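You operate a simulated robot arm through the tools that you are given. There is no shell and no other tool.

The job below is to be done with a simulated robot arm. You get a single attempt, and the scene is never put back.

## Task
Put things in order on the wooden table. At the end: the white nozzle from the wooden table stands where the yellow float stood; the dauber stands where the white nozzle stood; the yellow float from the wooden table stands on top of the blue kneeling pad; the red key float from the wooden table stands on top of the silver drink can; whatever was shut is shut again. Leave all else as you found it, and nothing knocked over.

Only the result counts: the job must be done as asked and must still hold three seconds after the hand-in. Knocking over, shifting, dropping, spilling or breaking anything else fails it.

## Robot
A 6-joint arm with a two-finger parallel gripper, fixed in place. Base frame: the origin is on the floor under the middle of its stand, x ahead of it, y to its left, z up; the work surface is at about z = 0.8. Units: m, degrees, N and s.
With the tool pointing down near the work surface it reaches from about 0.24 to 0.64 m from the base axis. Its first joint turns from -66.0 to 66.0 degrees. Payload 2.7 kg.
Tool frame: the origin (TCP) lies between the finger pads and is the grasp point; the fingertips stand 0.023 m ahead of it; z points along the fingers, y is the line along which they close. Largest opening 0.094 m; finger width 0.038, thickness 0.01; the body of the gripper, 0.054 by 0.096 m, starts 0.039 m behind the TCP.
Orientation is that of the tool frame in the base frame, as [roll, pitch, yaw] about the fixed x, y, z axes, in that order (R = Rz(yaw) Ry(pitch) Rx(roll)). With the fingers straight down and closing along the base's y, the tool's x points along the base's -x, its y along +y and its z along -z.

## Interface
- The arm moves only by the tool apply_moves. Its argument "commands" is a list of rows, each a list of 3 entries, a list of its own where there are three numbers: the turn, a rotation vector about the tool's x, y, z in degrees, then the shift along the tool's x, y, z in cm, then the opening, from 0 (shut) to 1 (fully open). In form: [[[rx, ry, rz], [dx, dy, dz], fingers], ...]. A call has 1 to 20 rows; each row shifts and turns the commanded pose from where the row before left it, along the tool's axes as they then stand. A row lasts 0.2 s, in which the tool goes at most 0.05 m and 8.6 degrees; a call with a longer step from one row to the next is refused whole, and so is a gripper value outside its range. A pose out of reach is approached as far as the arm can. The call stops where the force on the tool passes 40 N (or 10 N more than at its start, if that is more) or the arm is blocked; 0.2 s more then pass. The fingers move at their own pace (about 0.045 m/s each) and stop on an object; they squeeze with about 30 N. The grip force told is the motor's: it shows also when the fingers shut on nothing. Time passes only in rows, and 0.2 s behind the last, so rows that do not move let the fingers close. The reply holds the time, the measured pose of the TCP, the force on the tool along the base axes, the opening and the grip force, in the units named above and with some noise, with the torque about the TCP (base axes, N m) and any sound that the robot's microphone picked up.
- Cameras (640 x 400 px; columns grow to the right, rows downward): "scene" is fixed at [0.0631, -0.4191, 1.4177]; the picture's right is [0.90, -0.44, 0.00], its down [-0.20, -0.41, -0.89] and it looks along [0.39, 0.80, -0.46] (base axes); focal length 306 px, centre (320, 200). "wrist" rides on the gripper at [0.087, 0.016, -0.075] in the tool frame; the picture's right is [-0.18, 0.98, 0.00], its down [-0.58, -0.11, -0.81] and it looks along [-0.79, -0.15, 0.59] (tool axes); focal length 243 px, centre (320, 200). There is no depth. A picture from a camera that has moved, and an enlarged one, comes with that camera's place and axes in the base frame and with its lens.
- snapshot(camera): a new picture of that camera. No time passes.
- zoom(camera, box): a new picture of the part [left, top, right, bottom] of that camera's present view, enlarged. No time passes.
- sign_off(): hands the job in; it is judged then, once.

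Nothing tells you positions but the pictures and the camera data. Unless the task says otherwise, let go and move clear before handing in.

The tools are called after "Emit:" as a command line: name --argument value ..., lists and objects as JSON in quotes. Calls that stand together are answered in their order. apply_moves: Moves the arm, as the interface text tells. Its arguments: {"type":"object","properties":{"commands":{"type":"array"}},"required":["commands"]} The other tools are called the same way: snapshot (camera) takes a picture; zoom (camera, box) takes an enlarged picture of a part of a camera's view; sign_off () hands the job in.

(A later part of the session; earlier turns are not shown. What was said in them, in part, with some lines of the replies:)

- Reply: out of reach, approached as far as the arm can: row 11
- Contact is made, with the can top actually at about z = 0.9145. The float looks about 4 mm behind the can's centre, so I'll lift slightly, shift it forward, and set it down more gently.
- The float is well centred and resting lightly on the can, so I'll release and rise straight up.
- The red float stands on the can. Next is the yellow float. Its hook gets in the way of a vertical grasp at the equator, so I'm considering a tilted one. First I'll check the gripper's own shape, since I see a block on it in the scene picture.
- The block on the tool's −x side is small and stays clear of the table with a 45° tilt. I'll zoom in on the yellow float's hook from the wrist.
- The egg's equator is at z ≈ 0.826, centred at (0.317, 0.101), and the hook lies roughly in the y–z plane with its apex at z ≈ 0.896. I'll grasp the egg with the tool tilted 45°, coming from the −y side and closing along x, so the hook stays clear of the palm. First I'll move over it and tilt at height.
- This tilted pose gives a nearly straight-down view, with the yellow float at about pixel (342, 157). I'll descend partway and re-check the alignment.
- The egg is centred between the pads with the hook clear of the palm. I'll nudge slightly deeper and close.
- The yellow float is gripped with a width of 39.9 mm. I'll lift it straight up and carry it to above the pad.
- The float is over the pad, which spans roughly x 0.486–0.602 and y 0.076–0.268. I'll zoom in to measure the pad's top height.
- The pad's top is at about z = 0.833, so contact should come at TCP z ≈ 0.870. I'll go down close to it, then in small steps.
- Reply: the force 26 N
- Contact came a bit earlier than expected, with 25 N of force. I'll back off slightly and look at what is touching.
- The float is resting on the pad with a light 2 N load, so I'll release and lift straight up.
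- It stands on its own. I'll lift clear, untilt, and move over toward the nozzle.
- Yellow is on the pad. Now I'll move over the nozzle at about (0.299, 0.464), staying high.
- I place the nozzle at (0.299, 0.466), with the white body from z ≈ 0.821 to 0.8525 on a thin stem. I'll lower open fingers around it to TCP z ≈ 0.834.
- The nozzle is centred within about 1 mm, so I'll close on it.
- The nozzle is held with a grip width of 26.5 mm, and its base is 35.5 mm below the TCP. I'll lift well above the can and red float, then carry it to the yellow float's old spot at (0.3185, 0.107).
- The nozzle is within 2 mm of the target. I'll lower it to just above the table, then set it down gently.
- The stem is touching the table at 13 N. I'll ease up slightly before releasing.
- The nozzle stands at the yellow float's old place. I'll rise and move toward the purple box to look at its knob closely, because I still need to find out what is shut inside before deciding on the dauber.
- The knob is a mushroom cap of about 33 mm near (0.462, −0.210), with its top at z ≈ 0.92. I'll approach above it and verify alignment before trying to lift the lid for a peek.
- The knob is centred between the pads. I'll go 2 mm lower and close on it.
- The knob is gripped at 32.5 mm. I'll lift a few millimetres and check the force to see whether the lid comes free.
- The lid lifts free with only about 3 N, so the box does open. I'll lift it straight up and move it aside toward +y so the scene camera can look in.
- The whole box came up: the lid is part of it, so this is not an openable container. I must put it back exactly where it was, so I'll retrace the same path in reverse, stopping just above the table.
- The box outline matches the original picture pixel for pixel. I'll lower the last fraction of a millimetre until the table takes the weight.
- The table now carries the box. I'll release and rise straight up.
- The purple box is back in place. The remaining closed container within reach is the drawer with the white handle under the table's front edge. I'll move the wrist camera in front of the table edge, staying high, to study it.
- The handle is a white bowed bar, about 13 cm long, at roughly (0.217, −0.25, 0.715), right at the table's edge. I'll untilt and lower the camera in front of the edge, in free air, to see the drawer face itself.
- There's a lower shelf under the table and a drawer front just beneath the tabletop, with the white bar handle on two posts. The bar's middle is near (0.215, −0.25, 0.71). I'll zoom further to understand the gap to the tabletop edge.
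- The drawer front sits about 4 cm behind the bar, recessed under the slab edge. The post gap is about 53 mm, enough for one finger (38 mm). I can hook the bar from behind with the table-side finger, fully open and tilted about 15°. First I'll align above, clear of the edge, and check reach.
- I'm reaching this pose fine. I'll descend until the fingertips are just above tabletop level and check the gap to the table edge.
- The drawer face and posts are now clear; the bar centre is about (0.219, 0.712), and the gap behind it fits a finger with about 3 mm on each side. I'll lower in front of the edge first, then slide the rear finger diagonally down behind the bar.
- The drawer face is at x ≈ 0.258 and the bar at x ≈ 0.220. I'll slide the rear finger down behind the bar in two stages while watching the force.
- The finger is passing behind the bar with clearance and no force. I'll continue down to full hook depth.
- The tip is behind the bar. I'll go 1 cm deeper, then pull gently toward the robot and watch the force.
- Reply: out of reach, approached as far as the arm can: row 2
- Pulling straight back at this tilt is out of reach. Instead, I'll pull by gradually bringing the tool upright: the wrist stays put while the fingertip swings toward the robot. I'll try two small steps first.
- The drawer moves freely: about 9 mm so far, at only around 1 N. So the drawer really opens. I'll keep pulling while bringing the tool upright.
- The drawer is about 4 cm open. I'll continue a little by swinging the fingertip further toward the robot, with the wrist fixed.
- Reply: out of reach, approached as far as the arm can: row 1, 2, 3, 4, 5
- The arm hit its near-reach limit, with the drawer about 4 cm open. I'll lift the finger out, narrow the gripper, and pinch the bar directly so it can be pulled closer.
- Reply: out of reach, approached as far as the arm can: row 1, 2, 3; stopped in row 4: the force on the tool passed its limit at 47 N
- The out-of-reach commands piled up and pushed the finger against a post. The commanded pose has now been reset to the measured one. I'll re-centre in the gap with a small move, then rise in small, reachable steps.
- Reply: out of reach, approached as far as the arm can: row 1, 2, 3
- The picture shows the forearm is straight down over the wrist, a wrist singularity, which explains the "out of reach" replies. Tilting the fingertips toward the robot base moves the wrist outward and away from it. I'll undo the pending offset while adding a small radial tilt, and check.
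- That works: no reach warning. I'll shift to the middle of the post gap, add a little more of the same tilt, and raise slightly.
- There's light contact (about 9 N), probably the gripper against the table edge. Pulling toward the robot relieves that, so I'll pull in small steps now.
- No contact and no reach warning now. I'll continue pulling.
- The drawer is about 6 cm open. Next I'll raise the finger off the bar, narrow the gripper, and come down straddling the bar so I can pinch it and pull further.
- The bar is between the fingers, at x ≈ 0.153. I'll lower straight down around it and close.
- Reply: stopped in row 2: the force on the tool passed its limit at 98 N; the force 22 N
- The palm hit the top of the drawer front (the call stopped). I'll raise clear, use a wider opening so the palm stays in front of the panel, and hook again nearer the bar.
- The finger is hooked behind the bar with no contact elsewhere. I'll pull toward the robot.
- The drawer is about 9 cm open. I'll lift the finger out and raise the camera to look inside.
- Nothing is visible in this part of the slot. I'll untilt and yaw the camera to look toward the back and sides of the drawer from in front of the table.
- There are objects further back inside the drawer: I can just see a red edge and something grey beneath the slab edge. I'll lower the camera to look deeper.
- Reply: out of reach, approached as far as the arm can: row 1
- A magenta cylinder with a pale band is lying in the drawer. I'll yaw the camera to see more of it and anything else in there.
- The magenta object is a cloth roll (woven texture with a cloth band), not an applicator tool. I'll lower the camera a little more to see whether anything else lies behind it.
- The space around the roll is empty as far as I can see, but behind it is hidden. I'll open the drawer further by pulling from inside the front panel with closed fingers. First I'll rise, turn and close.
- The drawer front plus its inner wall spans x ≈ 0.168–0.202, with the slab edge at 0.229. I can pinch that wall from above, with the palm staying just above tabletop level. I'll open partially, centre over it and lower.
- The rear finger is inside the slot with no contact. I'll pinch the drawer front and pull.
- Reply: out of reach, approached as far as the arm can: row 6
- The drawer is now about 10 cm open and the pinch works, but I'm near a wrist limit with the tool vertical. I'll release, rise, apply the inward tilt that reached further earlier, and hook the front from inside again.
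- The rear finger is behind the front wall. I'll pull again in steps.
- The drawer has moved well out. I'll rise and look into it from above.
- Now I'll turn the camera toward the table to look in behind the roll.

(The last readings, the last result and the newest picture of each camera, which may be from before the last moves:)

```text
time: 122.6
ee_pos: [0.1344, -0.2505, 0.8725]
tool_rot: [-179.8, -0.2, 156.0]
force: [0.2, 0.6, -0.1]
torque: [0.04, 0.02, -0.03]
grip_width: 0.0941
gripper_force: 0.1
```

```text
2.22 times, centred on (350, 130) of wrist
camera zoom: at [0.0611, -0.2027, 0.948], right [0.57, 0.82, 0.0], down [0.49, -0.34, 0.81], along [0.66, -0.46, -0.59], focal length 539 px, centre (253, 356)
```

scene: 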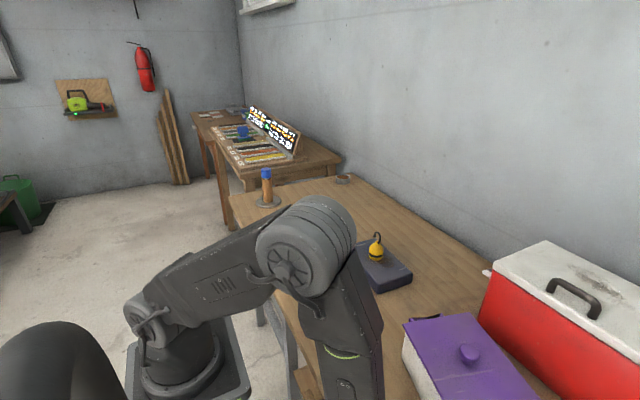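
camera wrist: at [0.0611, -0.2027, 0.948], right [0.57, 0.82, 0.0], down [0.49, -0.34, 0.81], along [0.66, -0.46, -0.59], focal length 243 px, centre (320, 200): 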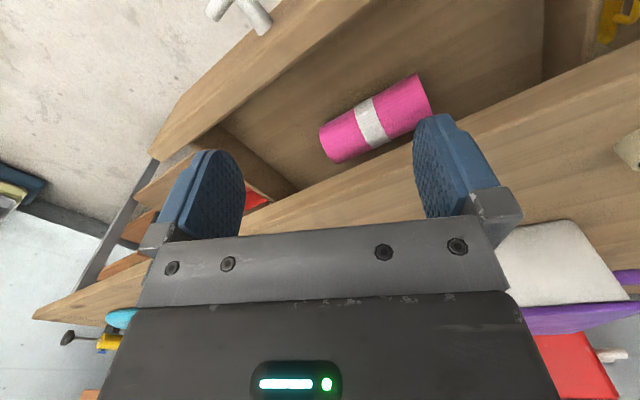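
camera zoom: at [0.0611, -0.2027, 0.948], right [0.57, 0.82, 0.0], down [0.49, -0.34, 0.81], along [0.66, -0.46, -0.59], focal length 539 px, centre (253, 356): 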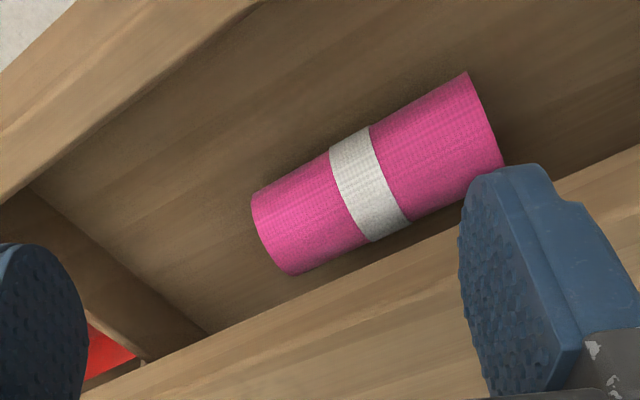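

Emit:
apply_moves --commands '[[[0, 0, 0], [0, 0, 3.0], 1], [[0, 0, 0], [0, 0, 3.0], 1], [[0, 0, 0], [0, 0, 0], 1]]'

Emit:
snapshot --camera "wrist"

Emit:
zoom --camera "wrist" --box '[240, 60, 420, 220]'

Emit:
zoom --camera "wrist" --box '[400, 0, 640, 160]'

```text
time: 123.4
ee_pos: [0.1348, -0.2513, 0.8131]
tool_rot: [-179.9, -0.1, 156.0]
force: [0.1, 1.0, -0.1]
torque: [-0.01, 0.03, -0.01]
grip_width: 0.0943
gripper_force: 0.0
```

```text
taken
camera wrist: at [0.062, -0.203, 0.8876], right [0.57, 0.82, 0.0], down [0.49, -0.34, 0.81], along [0.66, -0.46, -0.59], focal length 243 px, centre (320, 200)
```

wrist: 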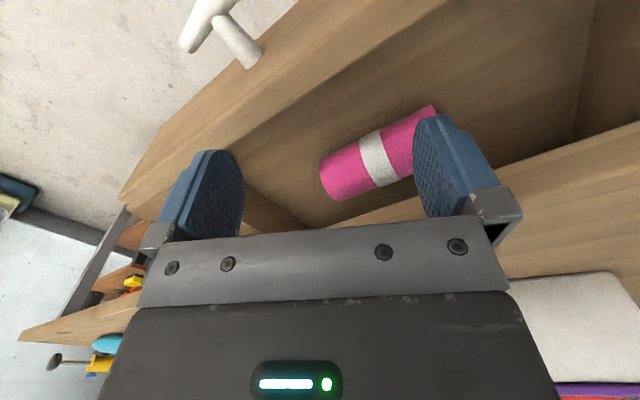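

```text
2.50 times, centred on (330, 140) of wrist
camera zoom: at [0.062, -0.203, 0.8876], right [0.57, 0.82, 0.0], down [0.49, -0.34, 0.81], along [0.66, -0.46, -0.59], focal length 606 px, centre (295, 350)
```

zoom: 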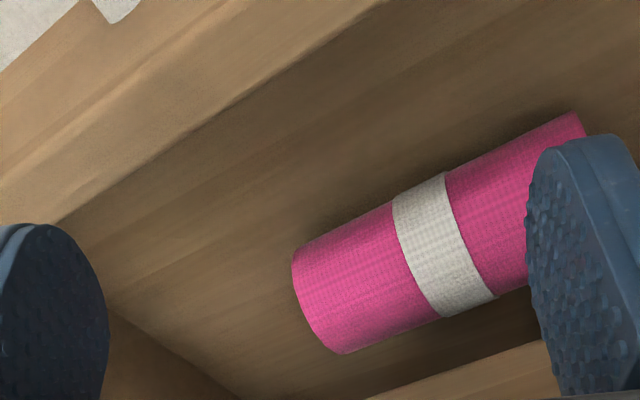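

```text
2.50 times, centred on (520, 80) of wrist
camera zoom: at [0.062, -0.203, 0.8876], right [0.57, 0.82, 0.0], down [0.49, -0.34, 0.81], along [0.66, -0.46, -0.59], focal length 606 px, centre (-180, 500)
```

zoom: 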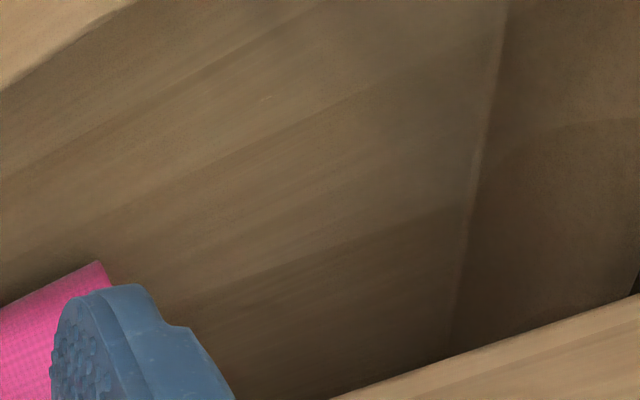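

The drawer holds only this one pink roll with a white band. I'll zoom in on its details, especially the ends, to be sure what it is.

Emit:
zoom --camera "wrist" --box '[310, 100, 420, 210]'

Emit:
zoom --camera "wrist" --box '[310, 140, 370, 205]'

```text
3.64 times, centred on (365, 155) of wrist
camera zoom: at [0.062, -0.203, 0.8876], right [0.57, 0.82, 0.0], down [0.49, -0.34, 0.81], along [0.66, -0.46, -0.59], focal length 882 px, centre (156, 364)
```

zoom: 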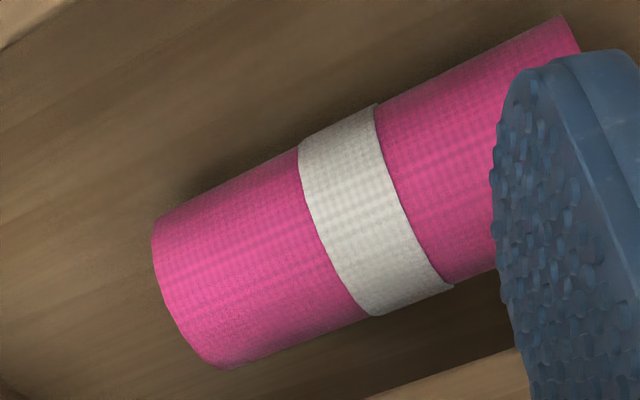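

```text
6.15 times, centred on (340, 172) of wrist
camera zoom: at [0.062, -0.203, 0.8876], right [0.57, 0.82, 0.0], down [0.49, -0.34, 0.81], along [0.66, -0.46, -0.59], focal length 1493 px, centre (197, 369)
```

zoom: 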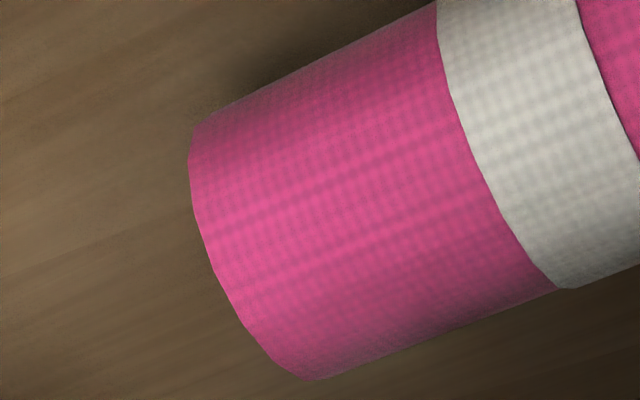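

It's clearly a rolled towel, so not the dauber. The wooden handle with the felt or sponge head on the table is the dauber. The towel stays, and I must shut the drawer again. I'll rise, return to the tilted orientation, and locate the drawer front.

Emit:
apply_moves --commands '[[[0, 0, 0], [0, 0, -4.0], 1], [[0, 0, 0], [0, 0, -4.0], 1], [[0, 0, 8.25], [0, 0, 0], 0.5], [[0, 0, 8.25], [0, 0, 0], 0.5], [[0, 0, 8.25], [0, 0, 0], 0.5], [[0, 0, 8.25], [0, 0, 0], 0.5], [[0, 0, 8.25], [0, 0, 0], 0.5], [[0, 0, 8.25], [0, 0, 0], 0.5], [[0, 0, 8.25], [0, 0, 0], 0.5], [[0, 0, 8.25], [0, 0, 0], 0.5], [[2.1, 3.3, 0], [0, 0, 0], 0.5], [[2.1, 3.3, 0], [0, 0, 0], 0.5], [[2.1, 3.3, 0], [0, 0, 0], 0.5], [[2.1, 3.3, 0], [0, 0, 0], 0.5], [[0, 0, 0], [0, 0, 0], 0.5]]'

Emit:
snapshot --camera "wrist"

Emit:
zoom --camera "wrist" --box '[240, 0, 440, 200]'

```text
time: 126.6
ee_pos: [0.1348, -0.251, 0.8924]
tool_rot: [-171.3, -13.1, 89.0]
force: [0.7, 0.3, 0.5]
torque: [0.01, -0.03, 0.0]
grip_width: 0.0468
gripper_force: 0.0
```

```text
taken
camera wrist: at [0.1623, -0.1858, 0.9822], right [0.97, -0.16, -0.19], down [0.0, -0.75, 0.66], along [-0.25, -0.64, -0.73], focal length 243 px, centre (320, 200)
```

wrist: 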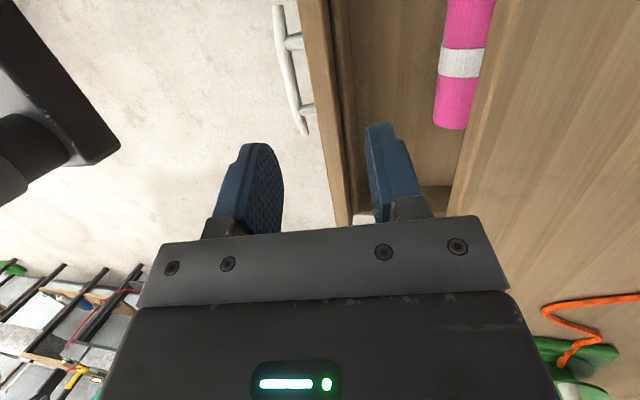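

```text
2.00 times, centred on (340, 100) of wrist
camera zoom: at [0.1623, -0.1858, 0.9822], right [0.97, -0.16, -0.19], down [0.0, -0.75, 0.66], along [-0.25, -0.64, -0.73], focal length 485 px, centre (280, 400)
```

zoom: 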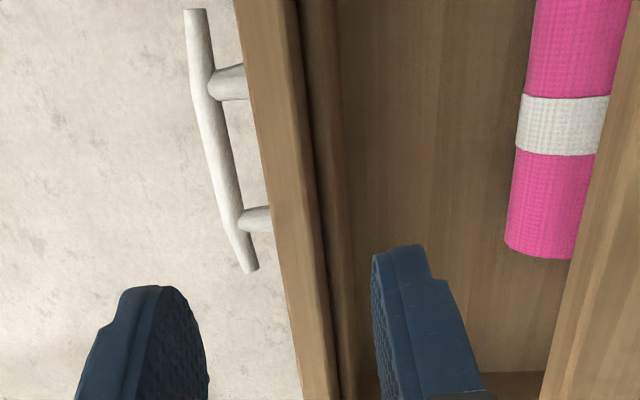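

The drawer front is at x ≈ 0.104–0.122. I'll come down straddling it so the front finger can push it back in.

Emit:
apply_moves --commands '[[[0, 0, 0], [-0.03, -1.58, 0.24], 0.5], [[0, 0, 0], [-0.795, 0.517, 3.38], 0.5], [[0, 0, 0], [-0.795, 0.517, 3.38], 0.5], [[0, 0, 0], [0, 0, 0], 0.5]]'

Emit:
zoom --camera "wrist" --box '[200, 20, 420, 240]'

```text
time: 127.6
ee_pos: [0.1195, -0.2507, 0.8227]
tool_rot: [-171.3, -13.1, 89.0]
force: [-0.6, -0.4, -0.4]
torque: [0.04, 0.0, 0.0]
grip_width: 0.0469
gripper_force: 0.0
```

```text
1.82 times, centred on (310, 130) of wrist
camera zoom: at [0.1459, -0.1853, 0.9115], right [0.97, -0.16, -0.19], down [0.0, -0.75, 0.66], along [-0.25, -0.64, -0.73], focal length 441 px, centre (338, 327)
```

zoom: 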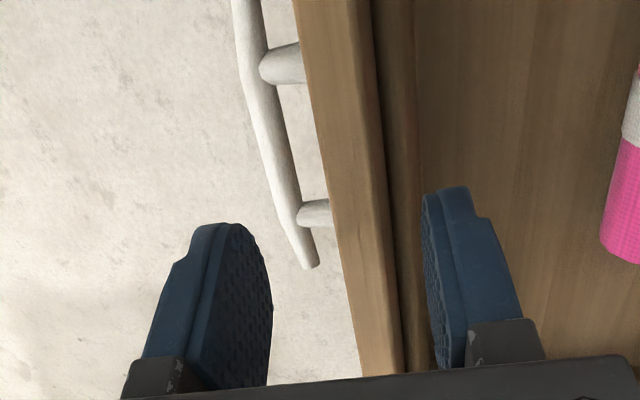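

Emit:
apply_moves --commands '[[[0, 0, 0], [-0.79, 0.51, 3.35], 0.5], [[0, 0, 0], [-0.79, 0.51, 3.35], 0.5], [[0, 0, 0], [0, 0, 0], 0.5]]'

Emit:
zoom --camera "wrist" --box '[200, 20, 420, 240]'

```text
time: 128.4
ee_pos: [0.1177, -0.2511, 0.7529]
tool_rot: [-171.3, -13.2, 88.9]
force: [-0.2, 1.0, 0.2]
torque: [-0.03, 0.01, -0.02]
grip_width: 0.047
gripper_force: 0.0
```

```text
1.82 times, centred on (310, 130) of wrist
camera zoom: at [0.1462, -0.1859, 0.8426], right [0.97, -0.16, -0.19], down [0.0, -0.75, 0.66], along [-0.25, -0.64, -0.73], focal length 441 px, centre (338, 327)
```

zoom: 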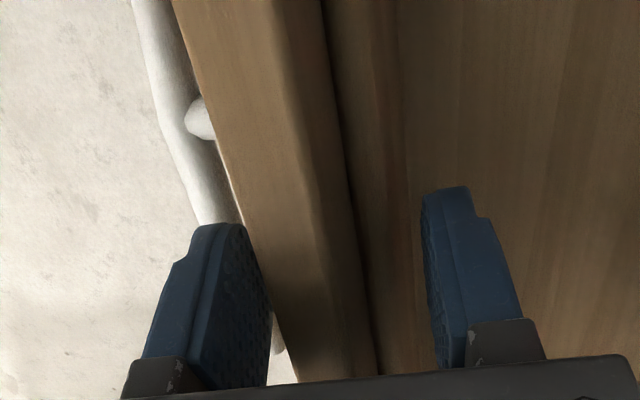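

The front finger is in front of the drawer face. I'll push it in steadily.

Emit:
apply_moves --commands '[[[0, 0, 0], [0.015, 0.85, -0.125], 0.5], [[0, 0, 0], [0.015, 0.85, -0.125], 0.5], [[0, 0, 0], [0.015, 0.85, -0.125], 0.5], [[0, 0, 0], [0.015, 0.85, -0.125], 0.5], [[0, 0, 0], [0.015, 0.85, -0.125], 0.5], [[0, 0, 0], [0, 0, 0], 0.5]]'

Emit:
zoom --camera "wrist" --box '[200, 20, 420, 240]'

```text
time: 129.8
ee_pos: [0.1605, -0.252, 0.7525]
tool_rot: [-171.3, -13.1, 88.9]
force: [-0.5, 0.8, 0.0]
torque: [0.0, -0.01, 0.0]
grip_width: 0.0469
gripper_force: 0.1
```

```text
1.82 times, centred on (310, 130) of wrist
camera zoom: at [0.1889, -0.1861, 0.8421], right [0.97, -0.16, -0.19], down [0.0, -0.75, 0.66], along [-0.25, -0.64, -0.73], focal length 441 px, centre (338, 327)
```

zoom: 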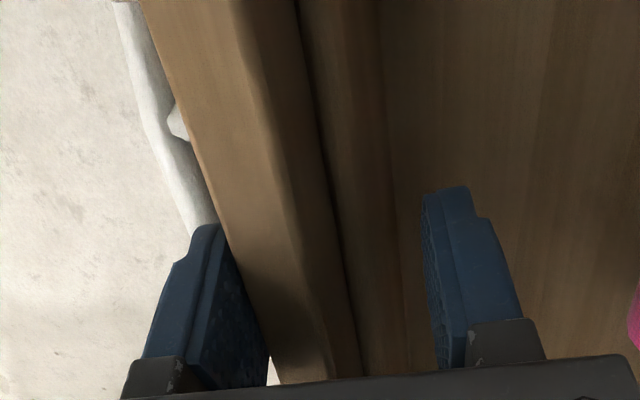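

Emit:
apply_moves --commands '[[[0, 0, 0], [0.52, -0.34, -2.21], 0.5], [[0, 0, 0], [0.015, 0.9, -0.13], 0.5], [[0, 0, 0], [0.015, 0.9, -0.13], 0.5], [[0, 0, 0], [0.015, 0.8, -0.12], 0.5], [[0, 0, 0], [0, 0, 0], 0.5]]'

Emit:
snapshot --camera "wrist"

```text
time: 131.0
ee_pos: [0.1874, -0.2519, 0.7748]
tool_rot: [-171.3, -13.2, 88.9]
force: [1.1, 1.4, 1.9]
torque: [-0.07, -0.12, 0.06]
grip_width: 0.0467
gripper_force: 0.1
```

```text
taken
camera wrist: at [0.2156, -0.1864, 0.8649], right [0.97, -0.16, -0.19], down [0.0, -0.75, 0.66], along [-0.25, -0.64, -0.73], focal length 243 px, centre (320, 200)
```

wrist: 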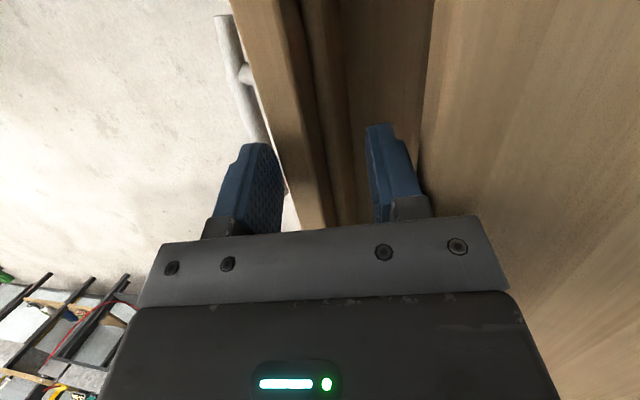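

Now I'll lift, close the fingers, place them in front of the drawer face, and continue pushing.

Emit:
apply_moves --commands '[[[0, 0, 0], [0.68, -0.44, -2.89], 0.5], [[0, 0, 0], [-0.07, -4.2, 0.62], 0], [[0, 0, 0], [0, 0, 0], 0], [[0, 0, 0], [0, 0, 0], 0], [[0, 0, 0], [-0.68, 0.44, 2.89], 0], [[0, 0, 0], [0, 0, 0], 0]]'

Emit:
snapshot --camera "wrist"

```text
time: 132.4
ee_pos: [0.1431, -0.2517, 0.7756]
tool_rot: [-171.3, -13.1, 88.8]
force: [0.5, 0.7, -1.1]
torque: [0.0, 0.01, -0.03]
grip_width: 0.0001
gripper_force: 30.1
```

```text
taken
camera wrist: at [0.1722, -0.1856, 0.8641], right [0.97, -0.16, -0.19], down [0.0, -0.75, 0.66], along [-0.25, -0.64, -0.73], focal length 243 px, centre (320, 200)
```

wrist: 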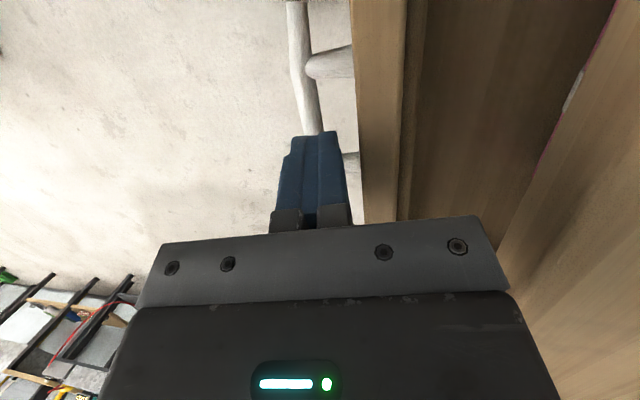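

Emit:
apply_moves --commands '[[[0, 0, 0], [0.06, 0.95, -0.3], 0], [[0, 0, 0], [0.017, 0.98, -0.146], 0], [[0, 0, 0], [0.017, 0.98, -0.146], 0], [[0, 0, 0], [0.017, 0.98, -0.146], 0], [[0, 0, 0], [0, 0, 0], 0]]'

Emit:
snapshot --camera "wrist"

```text
time: 133.6
ee_pos: [0.1833, -0.2522, 0.779]
tool_rot: [-171.3, -13.1, 88.9]
force: [-0.8, 0.4, 0.4]
torque: [0.01, -0.01, -0.01]
grip_width: 0.0
gripper_force: 30.0
```

```text
taken
camera wrist: at [0.2121, -0.1857, 0.8667], right [0.97, -0.16, -0.19], down [0.0, -0.75, 0.66], along [-0.25, -0.64, -0.73], focal length 243 px, centre (320, 200)
```

wrist: 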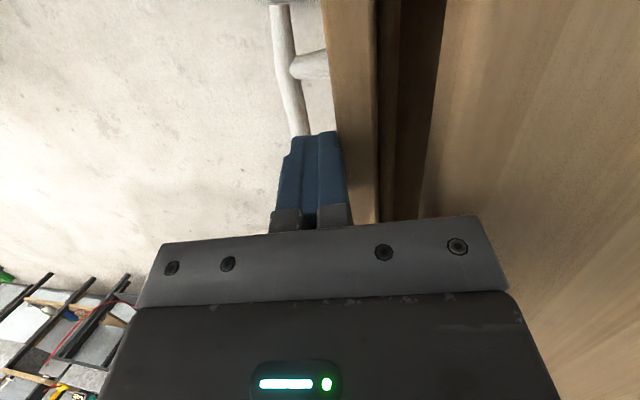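

Emit:
apply_moves --commands '[[[0, 0, 0], [0.017, 0.95, -0.142], 0], [[0, 0, 0], [0.017, 0.95, -0.142], 0], [[0, 0, 0], [0.017, 0.9, -0.135], 0], [[0, 0, 0], [0, 0, 0], 0]]'

Emit:
snapshot --camera "wrist"

```text
time: 134.6
ee_pos: [0.2128, -0.2511, 0.7767]
tool_rot: [-171.3, -13.2, 88.8]
force: [-0.1, -0.2, 0.3]
torque: [-0.01, 0.0, -0.01]
grip_width: 0.0002
gripper_force: 29.8
```

```text
taken
camera wrist: at [0.2408, -0.1858, 0.8666], right [0.97, -0.16, -0.19], down [0.0, -0.75, 0.66], along [-0.25, -0.64, -0.73], focal length 243 px, centre (320, 200)
```

wrist: 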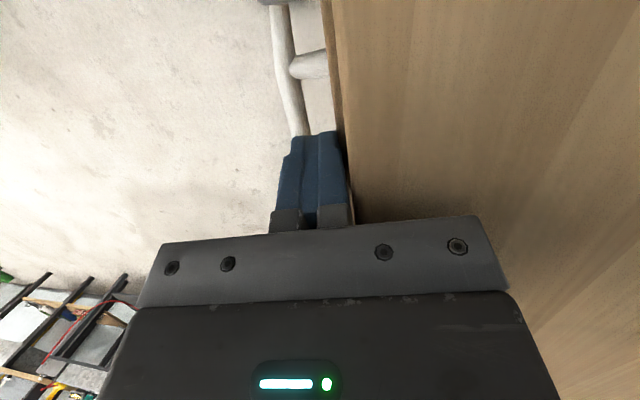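

The face is now about 3.5 cm from shut, with the tabletop edge blocking this finger position. For the final push I'll use the handle bar itself, with the outside of the rear finger of the fully opened gripper.

Emit:
apply_moves --commands '[[[0, 0, 0], [-0.017, -0.99, 0.147], 0], [[0, 0, 0], [0.907, -0.59, -3.85], 0], [[0, 0, 0], [-0.077, -4.45, 0.66], 0.5], [[0, 0, 0], [-0.077, -4.45, 0.66], 1], [[0, 0, 0], [0, 0, 0], 1], [[0, 0, 0], [0, 0, 0], 1], [[0, 0, 0], [-0.985, 0.64, 4.19], 1], [[0, 0, 0], [-0.985, 0.64, 4.19], 1], [[0, 0, 0], [0, 0, 0], 1]]'

Emit:
snapshot --camera "wrist"

```text
time: 136.6
ee_pos: [0.1107, -0.2508, 0.7312]
tool_rot: [-171.3, -13.1, 88.9]
force: [0.2, -0.3, -0.7]
torque: [0.0, -0.02, 0.0]
grip_width: 0.0939
gripper_force: 0.0
```

```text
taken
camera wrist: at [0.1401, -0.1849, 0.8196], right [0.97, -0.16, -0.19], down [0.0, -0.75, 0.66], along [-0.25, -0.64, -0.73], focal length 243 px, centre (320, 200)
```

wrist: 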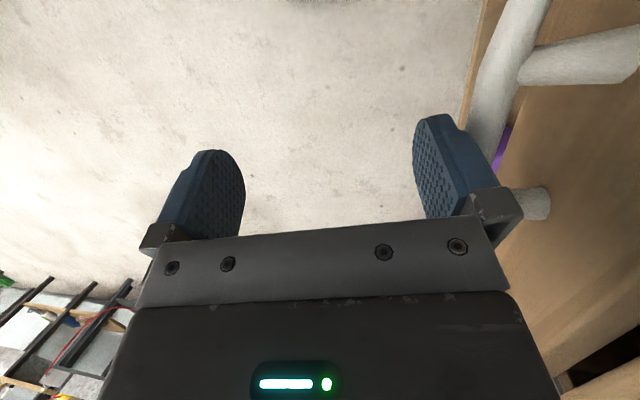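

Emit:
apply_moves --commands '[[[0, 0, 0], [0.017, 0.95, -0.142], 1], [[0, 0, 0], [0.017, 0.95, -0.142], 1], [[0, 0, 0], [0.017, 0.95, -0.142], 1], [[0, 0, 0], [0.014, 0.8, -0.12], 1], [[0, 0, 0], [0, 0, 0], 1]]'

Emit:
snapshot --camera "wrist"

```text
time: 137.8
ee_pos: [0.1493, -0.2513, 0.7308]
tool_rot: [-171.3, -13.1, 88.9]
force: [0.1, -0.5, 0.5]
torque: [-0.02, 0.04, -0.03]
grip_width: 0.0938
gripper_force: 0.1
```

```text
taken
camera wrist: at [0.1775, -0.1859, 0.8197], right [0.97, -0.16, -0.19], down [0.0, -0.75, 0.66], along [-0.25, -0.64, -0.73], focal length 243 px, centre (320, 200)
```

wrist: 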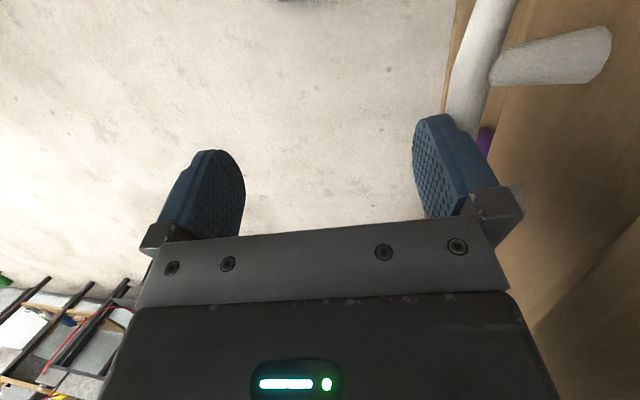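

Emit:
apply_moves --commands '[[[0, 0, 0], [0.005, 0.3, -0.045], 1], [[0, 0, 0], [0.005, 0.3, -0.045], 1], [[0, 0, 0], [0, 0, 0], 1]]'

```text
time: 138.6
ee_pos: [0.1548, -0.2509, 0.7308]
tool_rot: [-171.3, -13.0, 88.8]
force: [-0.7, 0.3, 1.3]
torque: [-0.01, -0.03, -0.02]
grip_width: 0.0936
gripper_force: 0.1
```

Emit:
apply_moves --commands '[[[0, 0, 0], [0.004, 0.25, -0.037], 1], [[0, 0, 0], [0.004, 0.2, -0.03], 1], [[0, 0, 0], [0, 0, 0], 1]]'

Emit:
snapshot --camera "wrist"

```text
time: 139.4
ee_pos: [0.16, -0.2516, 0.7314]
tool_rot: [-171.4, -13.2, 89.0]
force: [-1.6, 1.7, 0.5]
torque: [0.02, 0.04, 0.05]
grip_width: 0.0934
gripper_force: 0.2
```

```text
taken
camera wrist: at [0.188, -0.1855, 0.8198], right [0.97, -0.16, -0.19], down [0.0, -0.75, 0.66], along [-0.25, -0.64, -0.73], focal length 243 px, centre (320, 200)
```

wrist: 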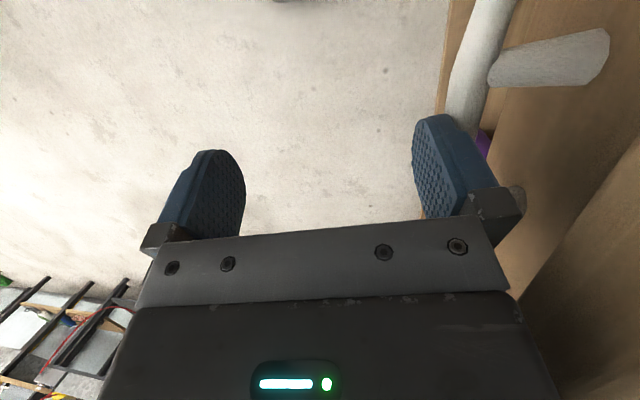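

Emit:
apply_moves --commands '[[[0, 0, 0], [0.003, 0.15, -0.022], 1], [[0, 0, 0], [0.003, 0.15, -0.022], 1], [[0, 0, 0], [0, 0, 0], 1]]'

```text
time: 140.2
ee_pos: [0.162, -0.2511, 0.7296]
tool_rot: [-171.3, -13.2, 88.8]
force: [-12.0, 0.0, -3.6]
torque: [0.02, 0.43, -0.19]
grip_width: 0.0893
gripper_force: 0.1
```

The force jumped to 12 N at the end of travel, so the drawer has reached its stop. I'll back off, rise, and go to the same camera pose as my earlier reference picture to confirm it is fully shut.

Emit:
apply_moves --commands '[[[0, 0, 0], [-0.017, -1.2, 0.18], 1], [[0, 0, 0], [0.68, -0.44, -2.89], 1], [[0, 0, 0], [0.9, -0.59, -3.85], 1], [[0, 0, 0], [0.9, -0.59, -3.85], 1], [[0, 0, 0], [0.9, -0.59, -3.85], 1], [[0, 0, 0], [0.9, -0.59, -3.85], 1], [[0, 0, 0], [0.9, -0.2, -2.5], 1], [[-4.2, -6.6, 0], [0, 0, 0], 1], [[-4.2, -6.6, 0], [0, 0, 0], 1], [[0, 0, 0], [0, 0, 0], 1]]'

```text
time: 142.4
ee_pos: [0.1524, -0.2485, 0.9464]
tool_rot: [-179.9, 0.1, 89.8]
force: [0.7, 0.4, 0.4]
torque: [0.0, -0.02, 0.02]
grip_width: 0.094
gripper_force: 0.0
```

Emit:
apply_moves --commands '[[[0, 0, 0], [3.3, 1.04, 0], 1], [[0, 0, 0], [3.3, 1.04, 0], 1], [[0, 0, -8.37], [0, 0, 0], 1], [[0, 0, -8.37], [0, 0, 0], 1], [[0, 0, -8.37], [0, 0, 0], 1], [[0, 0, -8.37], [0, 0, 0], 1], [[0, 0, -8.37], [0, 0, 0], 1], [[0, 0, -8.37], [0, 0, 0], 1], [[0, 0, 0], [0, 0, 0], 1]]'

Emit:
snapshot --camera "wrist"

Emit:
zoom --camera "wrist" --box '[290, 40, 370, 130]'

```text
time: 144.4
ee_pos: [0.173, -0.1838, 0.9466]
tool_rot: [-179.9, -0.2, 140.3]
force: [0.0, -0.4, -0.2]
torque: [-0.02, 0.01, -0.01]
grip_width: 0.094
gripper_force: 0.0
```

```text
taken
camera wrist: at [0.1169, -0.1169, 1.0213], right [0.77, 0.64, 0.0], down [0.38, -0.45, 0.81], along [0.51, -0.62, -0.59], focal length 243 px, centre (320, 200)
```

wrist: 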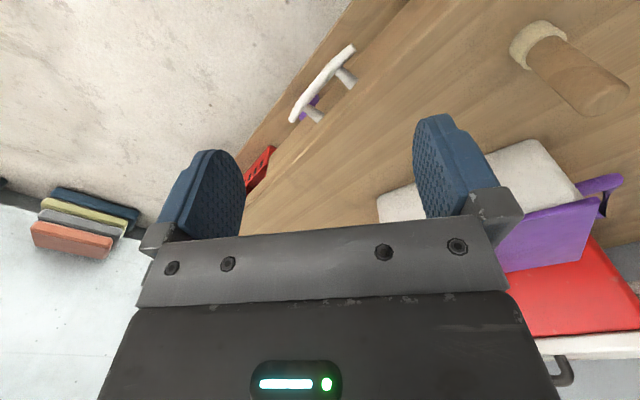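

```text
4.44 times, centred on (330, 85) of wrist
camera zoom: at [0.1169, -0.1169, 1.0213], right [0.77, 0.64, 0.0], down [0.38, -0.45, 0.81], along [0.51, -0.62, -0.59], focal length 1078 px, centre (276, 711)
```

zoom: 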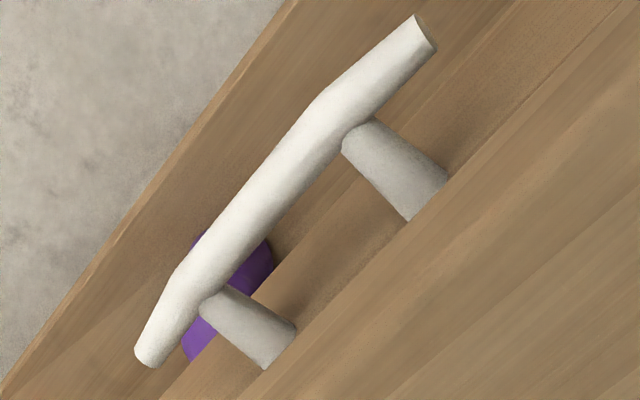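

The handle view matches the reference exactly: the drawer is fully shut. Now for the dauber at about (0.2985, −0.077). I'll rise, turn to ψ = 90°, and move above it.

Emit:
apply_moves --commands '[[[0, 0, 0], [0, 0, -3.5], 1], [[0, 0, 0], [0, 0, -3.5], 1], [[0, 0, 8.37], [0, 0, 0], 1], [[0, 0, 8.37], [0, 0, 0], 1], [[0, 0, 8.37], [0, 0, 0], 1], [[0, 0, 8.37], [0, 0, 0], 1], [[0, 0, 8.37], [0, 0, 0], 1], [[0, 0, 8.37], [0, 0, 0], 1], [[0, 0, 0], [2.67, 3.14, 0], 1], [[0, 0, 0], [2.67, 3.14, 0], 1], [[0, 0, 0], [2.67, 3.14, 0], 1], [[0, 0, 0], [2.67, 3.14, 0], 1], [[0, 0, 0], [0, 0, 0], 1]]'

Emit:
snapshot --camera "scene"

Emit:
snapshot --camera "wrist"

Emit:
zoom --camera "scene" --box '[325, 325, 375, 385]'

```text
time: 147.2
ee_pos: [0.2987, -0.075, 1.0158]
tool_rot: [-179.8, 0.0, 89.8]
force: [-0.5, -1.1, 0.1]
torque: [0.0, 0.01, -0.01]
grip_width: 0.0939
gripper_force: 0.0
```

```text
taken
```

scene: 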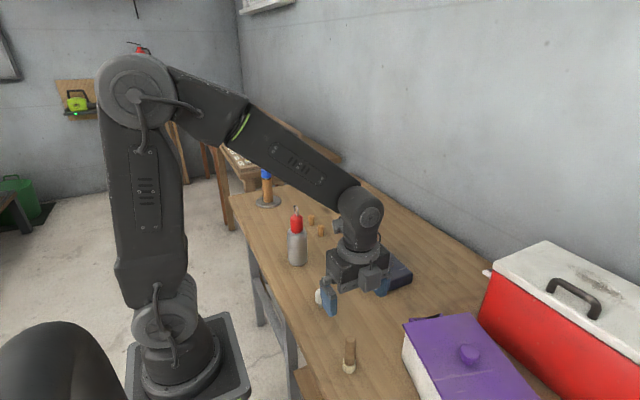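

```text
taken
camera wrist: at [0.3155, 0.0097, 1.0907], right [0.98, -0.19, 0.0], down [-0.11, -0.58, 0.81], along [-0.15, -0.79, -0.59], focal length 243 px, centre (320, 200)
```

wrist: 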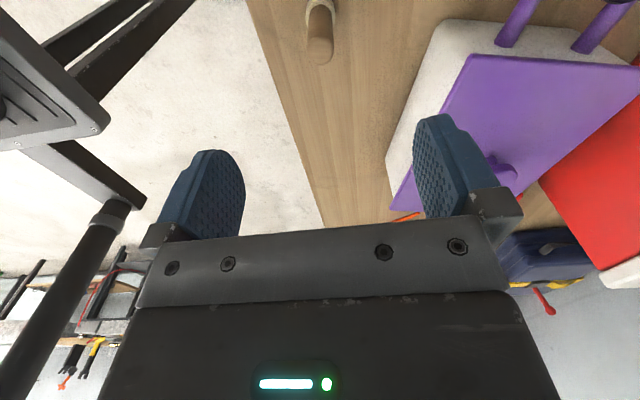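

```text
6.67 times, centred on (350, 355) of scene
camera zoom: at [0.0631, -0.419, 1.4177], right [0.9, -0.44, 0.0], down [-0.2, -0.41, -0.89], along [0.39, 0.8, -0.46], focal length 2040 px, centre (120, -833)
```

zoom: 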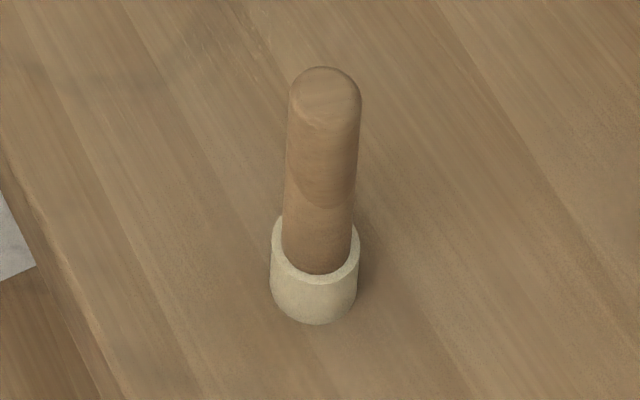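

The dauber stands at about (0.300, −0.075), with its top at z ≈ 0.894. I'll lower open fingers around the handle to TCP z ≈ 0.863 and check.

Emit:
apply_moves --commands '[[[0, 0, 0], [0, 0.13, 4.0], 1], [[0, 0, 0], [0, 0, 4.0], 1], [[0, 0, 0], [0, 0, 4.0], 1], [[0, 0, 0], [0, 0, 3.2], 1], [[0, 0, 0], [0, 0, 0], 1]]'

Emit:
snapshot --camera "wrist"

Emit:
zoom --camera "scene" --box '[300, 290, 420, 390]'

```text
time: 148.4
ee_pos: [0.2996, -0.0748, 0.8633]
tool_rot: [-179.9, 0.0, 89.9]
force: [0.1, -1.0, 0.2]
torque: [0.01, 0.02, -0.02]
grip_width: 0.0939
gripper_force: 0.1
```

```text
taken
camera wrist: at [0.3156, 0.0096, 0.9382], right [0.98, -0.19, 0.0], down [-0.11, -0.58, 0.81], along [-0.15, -0.79, -0.59], focal length 243 px, centre (320, 200)
```

wrist: 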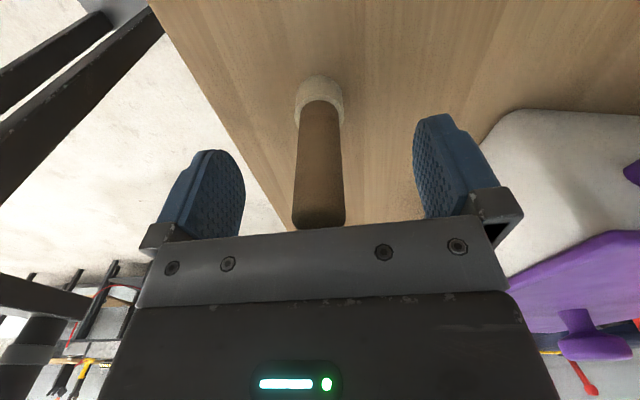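

```text
4.00 times, centred on (360, 340) of scene
camera zoom: at [0.0631, -0.4191, 1.4177], right [0.9, -0.44, 0.0], down [-0.2, -0.41, -0.89], along [0.39, 0.8, -0.46], focal length 1224 px, centre (160, -360)
```

zoom: 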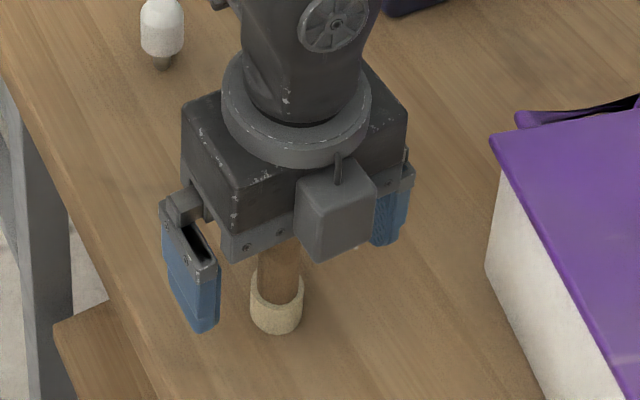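

The handle is centred between the pads, so I'll close on it.

Emit:
apply_moves --commands '[[[0, 0, 0], [0, 0, 0], 0], [[0, 0, 0], [0, 0, 0], 0], [[0, 0, 0], [0, 0, 0], 0], [[0, 0, 0], [0, 0, 0], 0], [[0, 0, 0], [0, 0, 0], 0], [[0, 0, 0], [0, 0, 0], 0]]'

Emit:
snapshot --camera "wrist"

```text
time: 149.8
ee_pos: [0.2984, -0.0754, 0.8635]
tool_rot: [-179.9, 0.0, 89.9]
force: [0.0, -0.4, 0.7]
torque: [0.02, -0.04, 0.02]
grip_width: 0.0209
gripper_force: 30.5
```

```text
taken
camera wrist: at [0.3157, 0.0096, 0.9386], right [0.98, -0.19, 0.0], down [-0.11, -0.58, 0.81], along [-0.15, -0.79, -0.59], focal length 243 px, centre (320, 200)
```

wrist: 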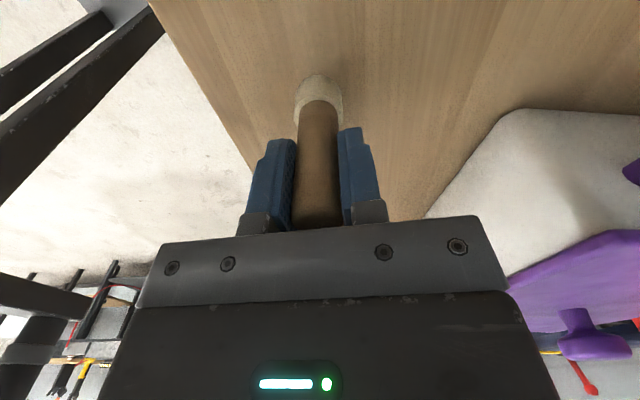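

The dauber's handle is gripped at 20.9 mm. I'll lift a little first and confirm the head comes along with the handle.

Emit:
apply_moves --commands '[[[0, 0, 0], [0, 0, -1.0], 0], [[0, 0, 0], [0, 0, -3.0], 0], [[0, 0, 0], [0, 0, -3.0], 0], [[0, 0, 0], [0, 0, 0], 0]]'

Emit:
zoom --camera "scene" --box '[280, 250, 440, 390]'

```text
time: 150.8
ee_pos: [0.2991, -0.0742, 0.9336]
tool_rot: [-179.8, 0.0, 89.9]
force: [0.0, -0.8, -1.5]
torque: [-0.01, 0.03, -0.02]
grip_width: 0.0211
gripper_force: 30.5
```

```text
2.86 times, centred on (360, 320) of scene
camera zoom: at [0.0631, -0.4191, 1.4177], right [0.9, -0.44, 0.0], down [-0.2, -0.41, -0.89], along [0.39, 0.8, -0.46], focal length 874 px, centre (206, -143)
```

zoom: 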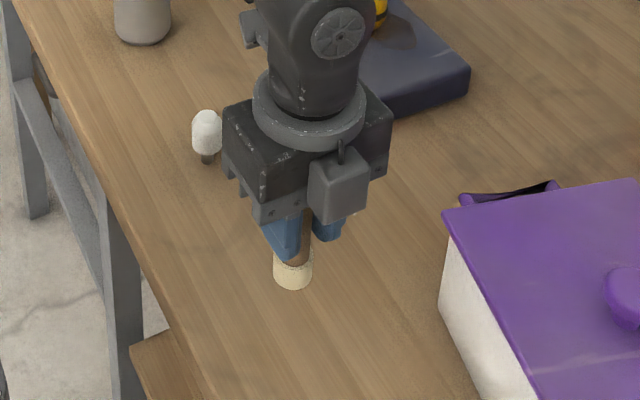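

The whole dauber lifts as one piece. I'll rise to z ≈ 1.10, which clears the red float on the can, and carry it to the nozzle's old place.

Emit:
apply_moves --commands '[[[0, 0, 0], [0, 0, -4.2], 0], [[0, 0, 0], [0, 0, -4.2], 0], [[0, 0, 0], [0, 0, -4.2], 0], [[0, 0, 0], [0, 0, -4.2], 0], [[0, 0, 0], [4.5, 0, 0], 0], [[0, 0, 0], [4.5, 0, 0], 0], [[0, 0, 0], [4.5, 0, 0], 0], [[0, 0, 0], [4.5, 0, 0], 0], [[0, 0, 0], [4.5, 0, 0], 0], [[0, 0, 0], [4.5, 0, 0], 0], [[0, 0, 0], [4.5, 0, 0], 0], [[0, 0, 0], [4.5, 0, 0], 0], [[0, 0, 0], [4.5, 0, 0], 0], [[0, 0, 0], [4.5, 0, 0], 0], [[0, 0, 0], [4.5, 0, 0], 0], [[0, 0, 0], [4.5, 0, 0], 0], [[0, 0, 0], [0, 0, 0], 0]]'

Emit:
snapshot --camera "scene"

Emit:
snapshot --camera "wrist"

```text
time: 154.4
ee_pos: [0.3016, 0.4658, 1.1009]
tool_rot: [-179.7, 0.1, 89.9]
force: [-0.3, 0.3, -0.2]
torque: [0.02, 0.02, 0.0]
grip_width: 0.0208
gripper_force: 30.2
```

```text
taken
```

scene: 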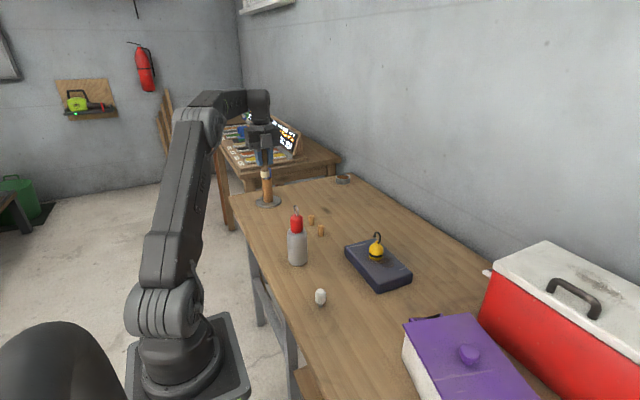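

```text
taken
camera wrist: at [0.318, 0.5497, 1.1757], right [0.98, -0.19, 0.0], down [-0.11, -0.58, 0.81], along [-0.15, -0.79, -0.59], focal length 243 px, centre (320, 200)
```

wrist: 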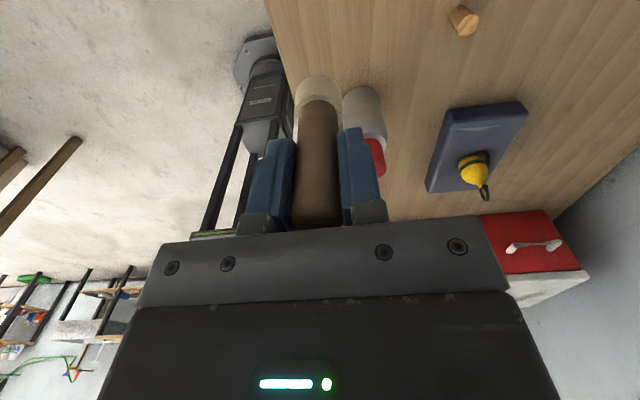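

Everything else is standing as it should. I'll descend toward the nozzle's old spot at (0.299, 0.466).

Emit:
apply_moves --commands '[[[0, 0, 0], [0.05, -0.22, 4.5], 0], [[0, 0, 0], [0, 0, 4.5], 0], [[0, 0, 0], [0, 0, 4.5], 0], [[0, 0, 0], [0, 0, 4.5], 0], [[0, 0, 0], [0, 0, 3.5], 0], [[0, 0, 0], [0, 0, 1.5], 0], [[0, 0, 0], [0, 0, 0], 0]]'

Emit:
zoom --camera "scene" --box '[230, 180, 330, 260]'

```text
time: 156.0
ee_pos: [0.2979, 0.4648, 0.8712]
tool_rot: [-179.8, 0.0, 89.9]
force: [0.6, -0.1, -0.2]
torque: [-0.04, -0.01, -0.02]
grip_width: 0.0209
gripper_force: 30.1
```

```text
5.00 times, centred on (280, 220) of scene
camera zoom: at [0.0631, -0.419, 1.4177], right [0.9, -0.44, 0.0], down [-0.2, -0.41, -0.89], along [0.39, 0.8, -0.46], focal length 1530 px, centre (520, 100)
```

zoom: 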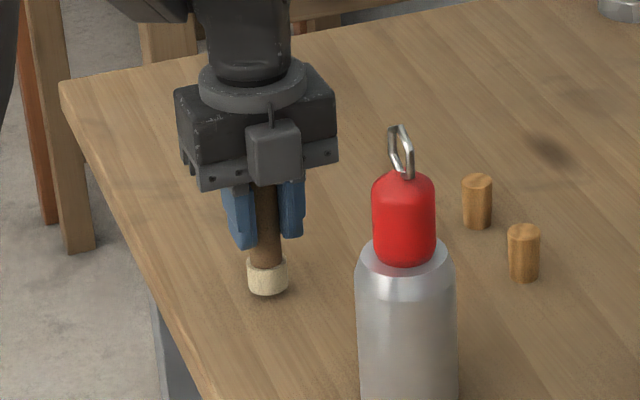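

Emit:
apply_moves --commands '[[[0, 0, 0], [0.1, 0.08, 0.4], 0], [[0, 0, 0], [0, 0, 0.2], 0], [[0, 0, 0], [0, 0, 0], 0]]'

```text
time: 156.8
ee_pos: [0.2995, 0.465, 0.8648]
tool_rot: [-179.9, 0.0, 89.9]
force: [0.6, -0.6, -0.5]
torque: [0.02, 0.02, 0.0]
grip_width: 0.021
gripper_force: 30.3
```

Emit:
apply_moves --commands '[[[0, 0, 0], [0, 0, 0.08], 0], [[0, 0, 0], [0, 0, 0.06], 0], [[0, 0, 0], [0, 0, 0], 0]]'

```text
time: 157.6
ee_pos: [0.3004, 0.4661, 0.8642]
tool_rot: [-179.9, -0.1, 89.9]
force: [-0.4, 0.3, -0.4]
torque: [-0.01, -0.02, -0.03]
grip_width: 0.0208
gripper_force: 29.3
```

Emit:
apply_moves --commands '[[[0, 0, 0], [0, 0, 0.06], 0], [[0, 0, 0], [0, 0, 0.04], 0], [[0, 0, 0], [0, 0, 0], 0]]'

```text
time: 158.4
ee_pos: [0.3002, 0.4657, 0.8645]
tool_rot: [-179.9, 0.0, 89.9]
force: [-0.4, -1.4, 5.4]
torque: [-0.01, 0.0, 0.05]
grip_width: 0.0208
gripper_force: 30.1
```

The dauber has touched down gently (5 N) at (0.300, 0.466). I'll release and rise straight up.

Emit:
apply_moves --commands '[[[0, 0, 0], [0, 0, -0.03], 0.4], [[0, 0, 0], [0, 0, 0], 0.7], [[0, 0, 0], [0, 0, 0], 1], [[0, 0, 0], [0, 0, 0], 1], [[0, 0, 0], [0, 0, 0], 1], [[0, 0, 0], [0, 0, 0], 1], [[0, 0, 0], [0, 0, -2.0], 1], [[0, 0, 0], [0, 0, -4.0], 1], [[0, 0, 0], [0, 0, -4.5], 1], [[0, 0, 0], [0, 0, -4.5], 1], [[0, 0, 0], [0, 0, -4.5], 1], [[0, 0, 0], [0, 0, -4.5], 1]]'

Emit:
snapshot --camera "scene"

Emit:
zoom --camera "scene" --box '[230, 180, 330, 280]'

```text
time: 161.0
ee_pos: [0.2984, 0.4657, 1.1042]
tool_rot: [-179.8, 0.1, 89.9]
force: [-0.6, 0.1, 0.1]
torque: [-0.01, 0.01, 0.03]
grip_width: 0.0941
gripper_force: 0.0
```

```text
taken
```

scene: 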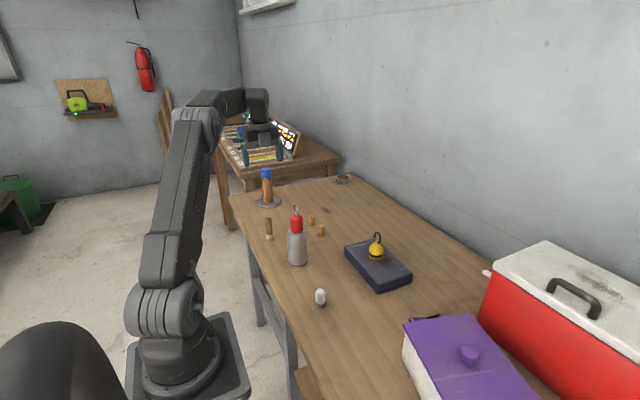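

```text
4.00 times, centred on (280, 230) of scene
camera zoom: at [0.0631, -0.4191, 1.4177], right [0.9, -0.44, 0.0], down [-0.2, -0.41, -0.89], along [0.39, 0.8, -0.46], focal length 1224 px, centre (480, 80)
```

zoom: 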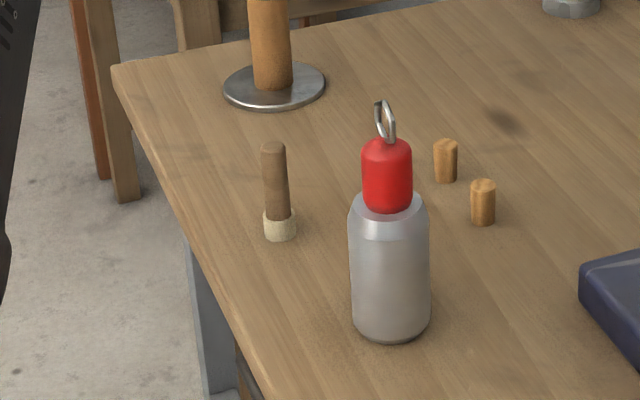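

The dauber stands at the nozzle's old spot. I'll do a final close check of all the other items before handing in.

Emit:
zoom --camera "scene" --box '[290, 220, 430, 320]'

Emit:
zoom --camera "scene" --box '[300, 270, 340, 315]'

Emit:
zoom --camera "scene" --box '[380, 220, 640, 400]'

```text
4.00 times, centred on (360, 270) of scene
camera zoom: at [0.0631, -0.4191, 1.4177], right [0.9, -0.44, 0.0], down [-0.2, -0.41, -0.89], along [0.39, 0.8, -0.46], focal length 1224 px, centre (160, -80)
```

zoom: 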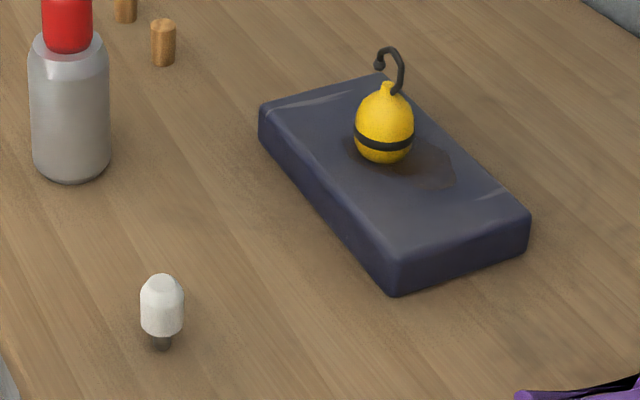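

```text
8.89 times, centred on (320, 292) of scene
camera zoom: at [0.0631, -0.4191, 1.4177], right [0.9, -0.44, 0.0], down [-0.2, -0.41, -0.89], along [0.39, 0.8, -0.46], focal length 2720 px, centre (320, -622)
```

zoom: 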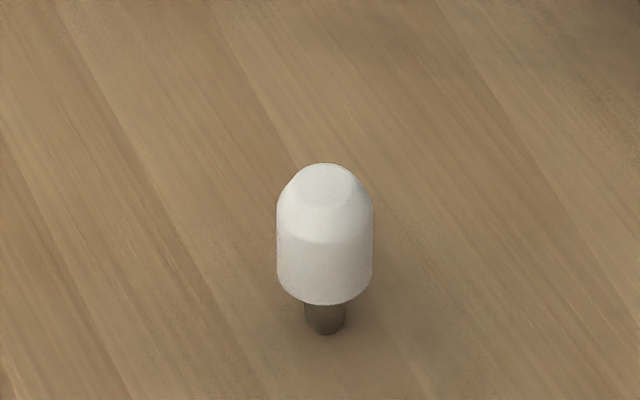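

```text
2.22 times, centred on (510, 310) of scene
camera zoom: at [0.0631, -0.4191, 1.4177], right [0.9, -0.44, 0.0], down [-0.2, -0.41, -0.89], along [0.39, 0.8, -0.46], focal length 680 px, centre (-102, -44)
```

zoom: 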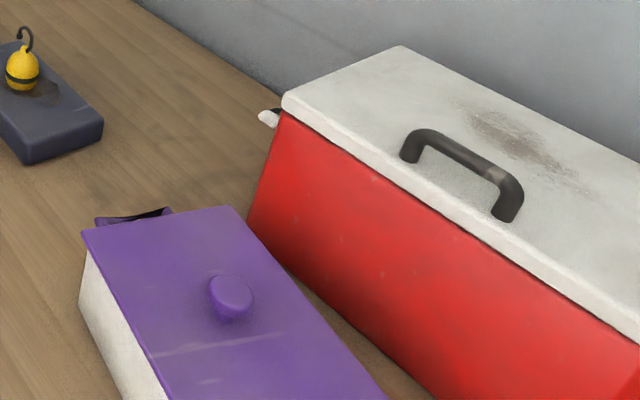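

Everything checks out in the final views:
- The white nozzle is at (0.321, 0.107), the yellow float's old spot.
- The dauber stands where the nozzle was.
- The yellow float is on the blue pad and the red key float is on the can.
- The drawer is shut, and the purple box and pad are back in their original places.

The gripper is clear, so I'm handing the job in.

Emit:
sign_off

```text
The job is handed in.
```

I've handed in the job with all four items placed and the drawer shut again. I was not certain which object was "the dauber". I used the wooden stick with the felt head that stood on the table.

| Item | Where it ended up |
|---|---|
| White nozzle | The yellow float's old spot, about (0.321, 0.107) |
| Dauber (felt-headed stick) | The white nozzle's old spot, about (0.300, 0.466) |
| Yellow float | On top of the blue kneeling pad |
| Red key float | On top of the silver drink can |

- **Choosing the dauber:** the task didn't say where the dauber was and mentioned things being shut, so I looked for one inside. The drawer under the table held only a rolled pink towel, so I settled on the stick. If the dauber was meant to be something else, that part is wrong.
- **Purple box:** I tried its lid, but the whole box lifted. I put it back, and it matches the original pictures to within about a millimetre.
- **Drawer:** I opened it about 15 cm and pushed it back until it met its stop. The handle view matches the picture from before I touched it. Twice while opening it the gripper bumped the drawer hard enough to trip the force limit (47 N against a handle post, 98 N on the top of the drawer front). I saw no damage or movement afterwards.

In the last pictures everything was upright, and the gripper was clear before I handed in.
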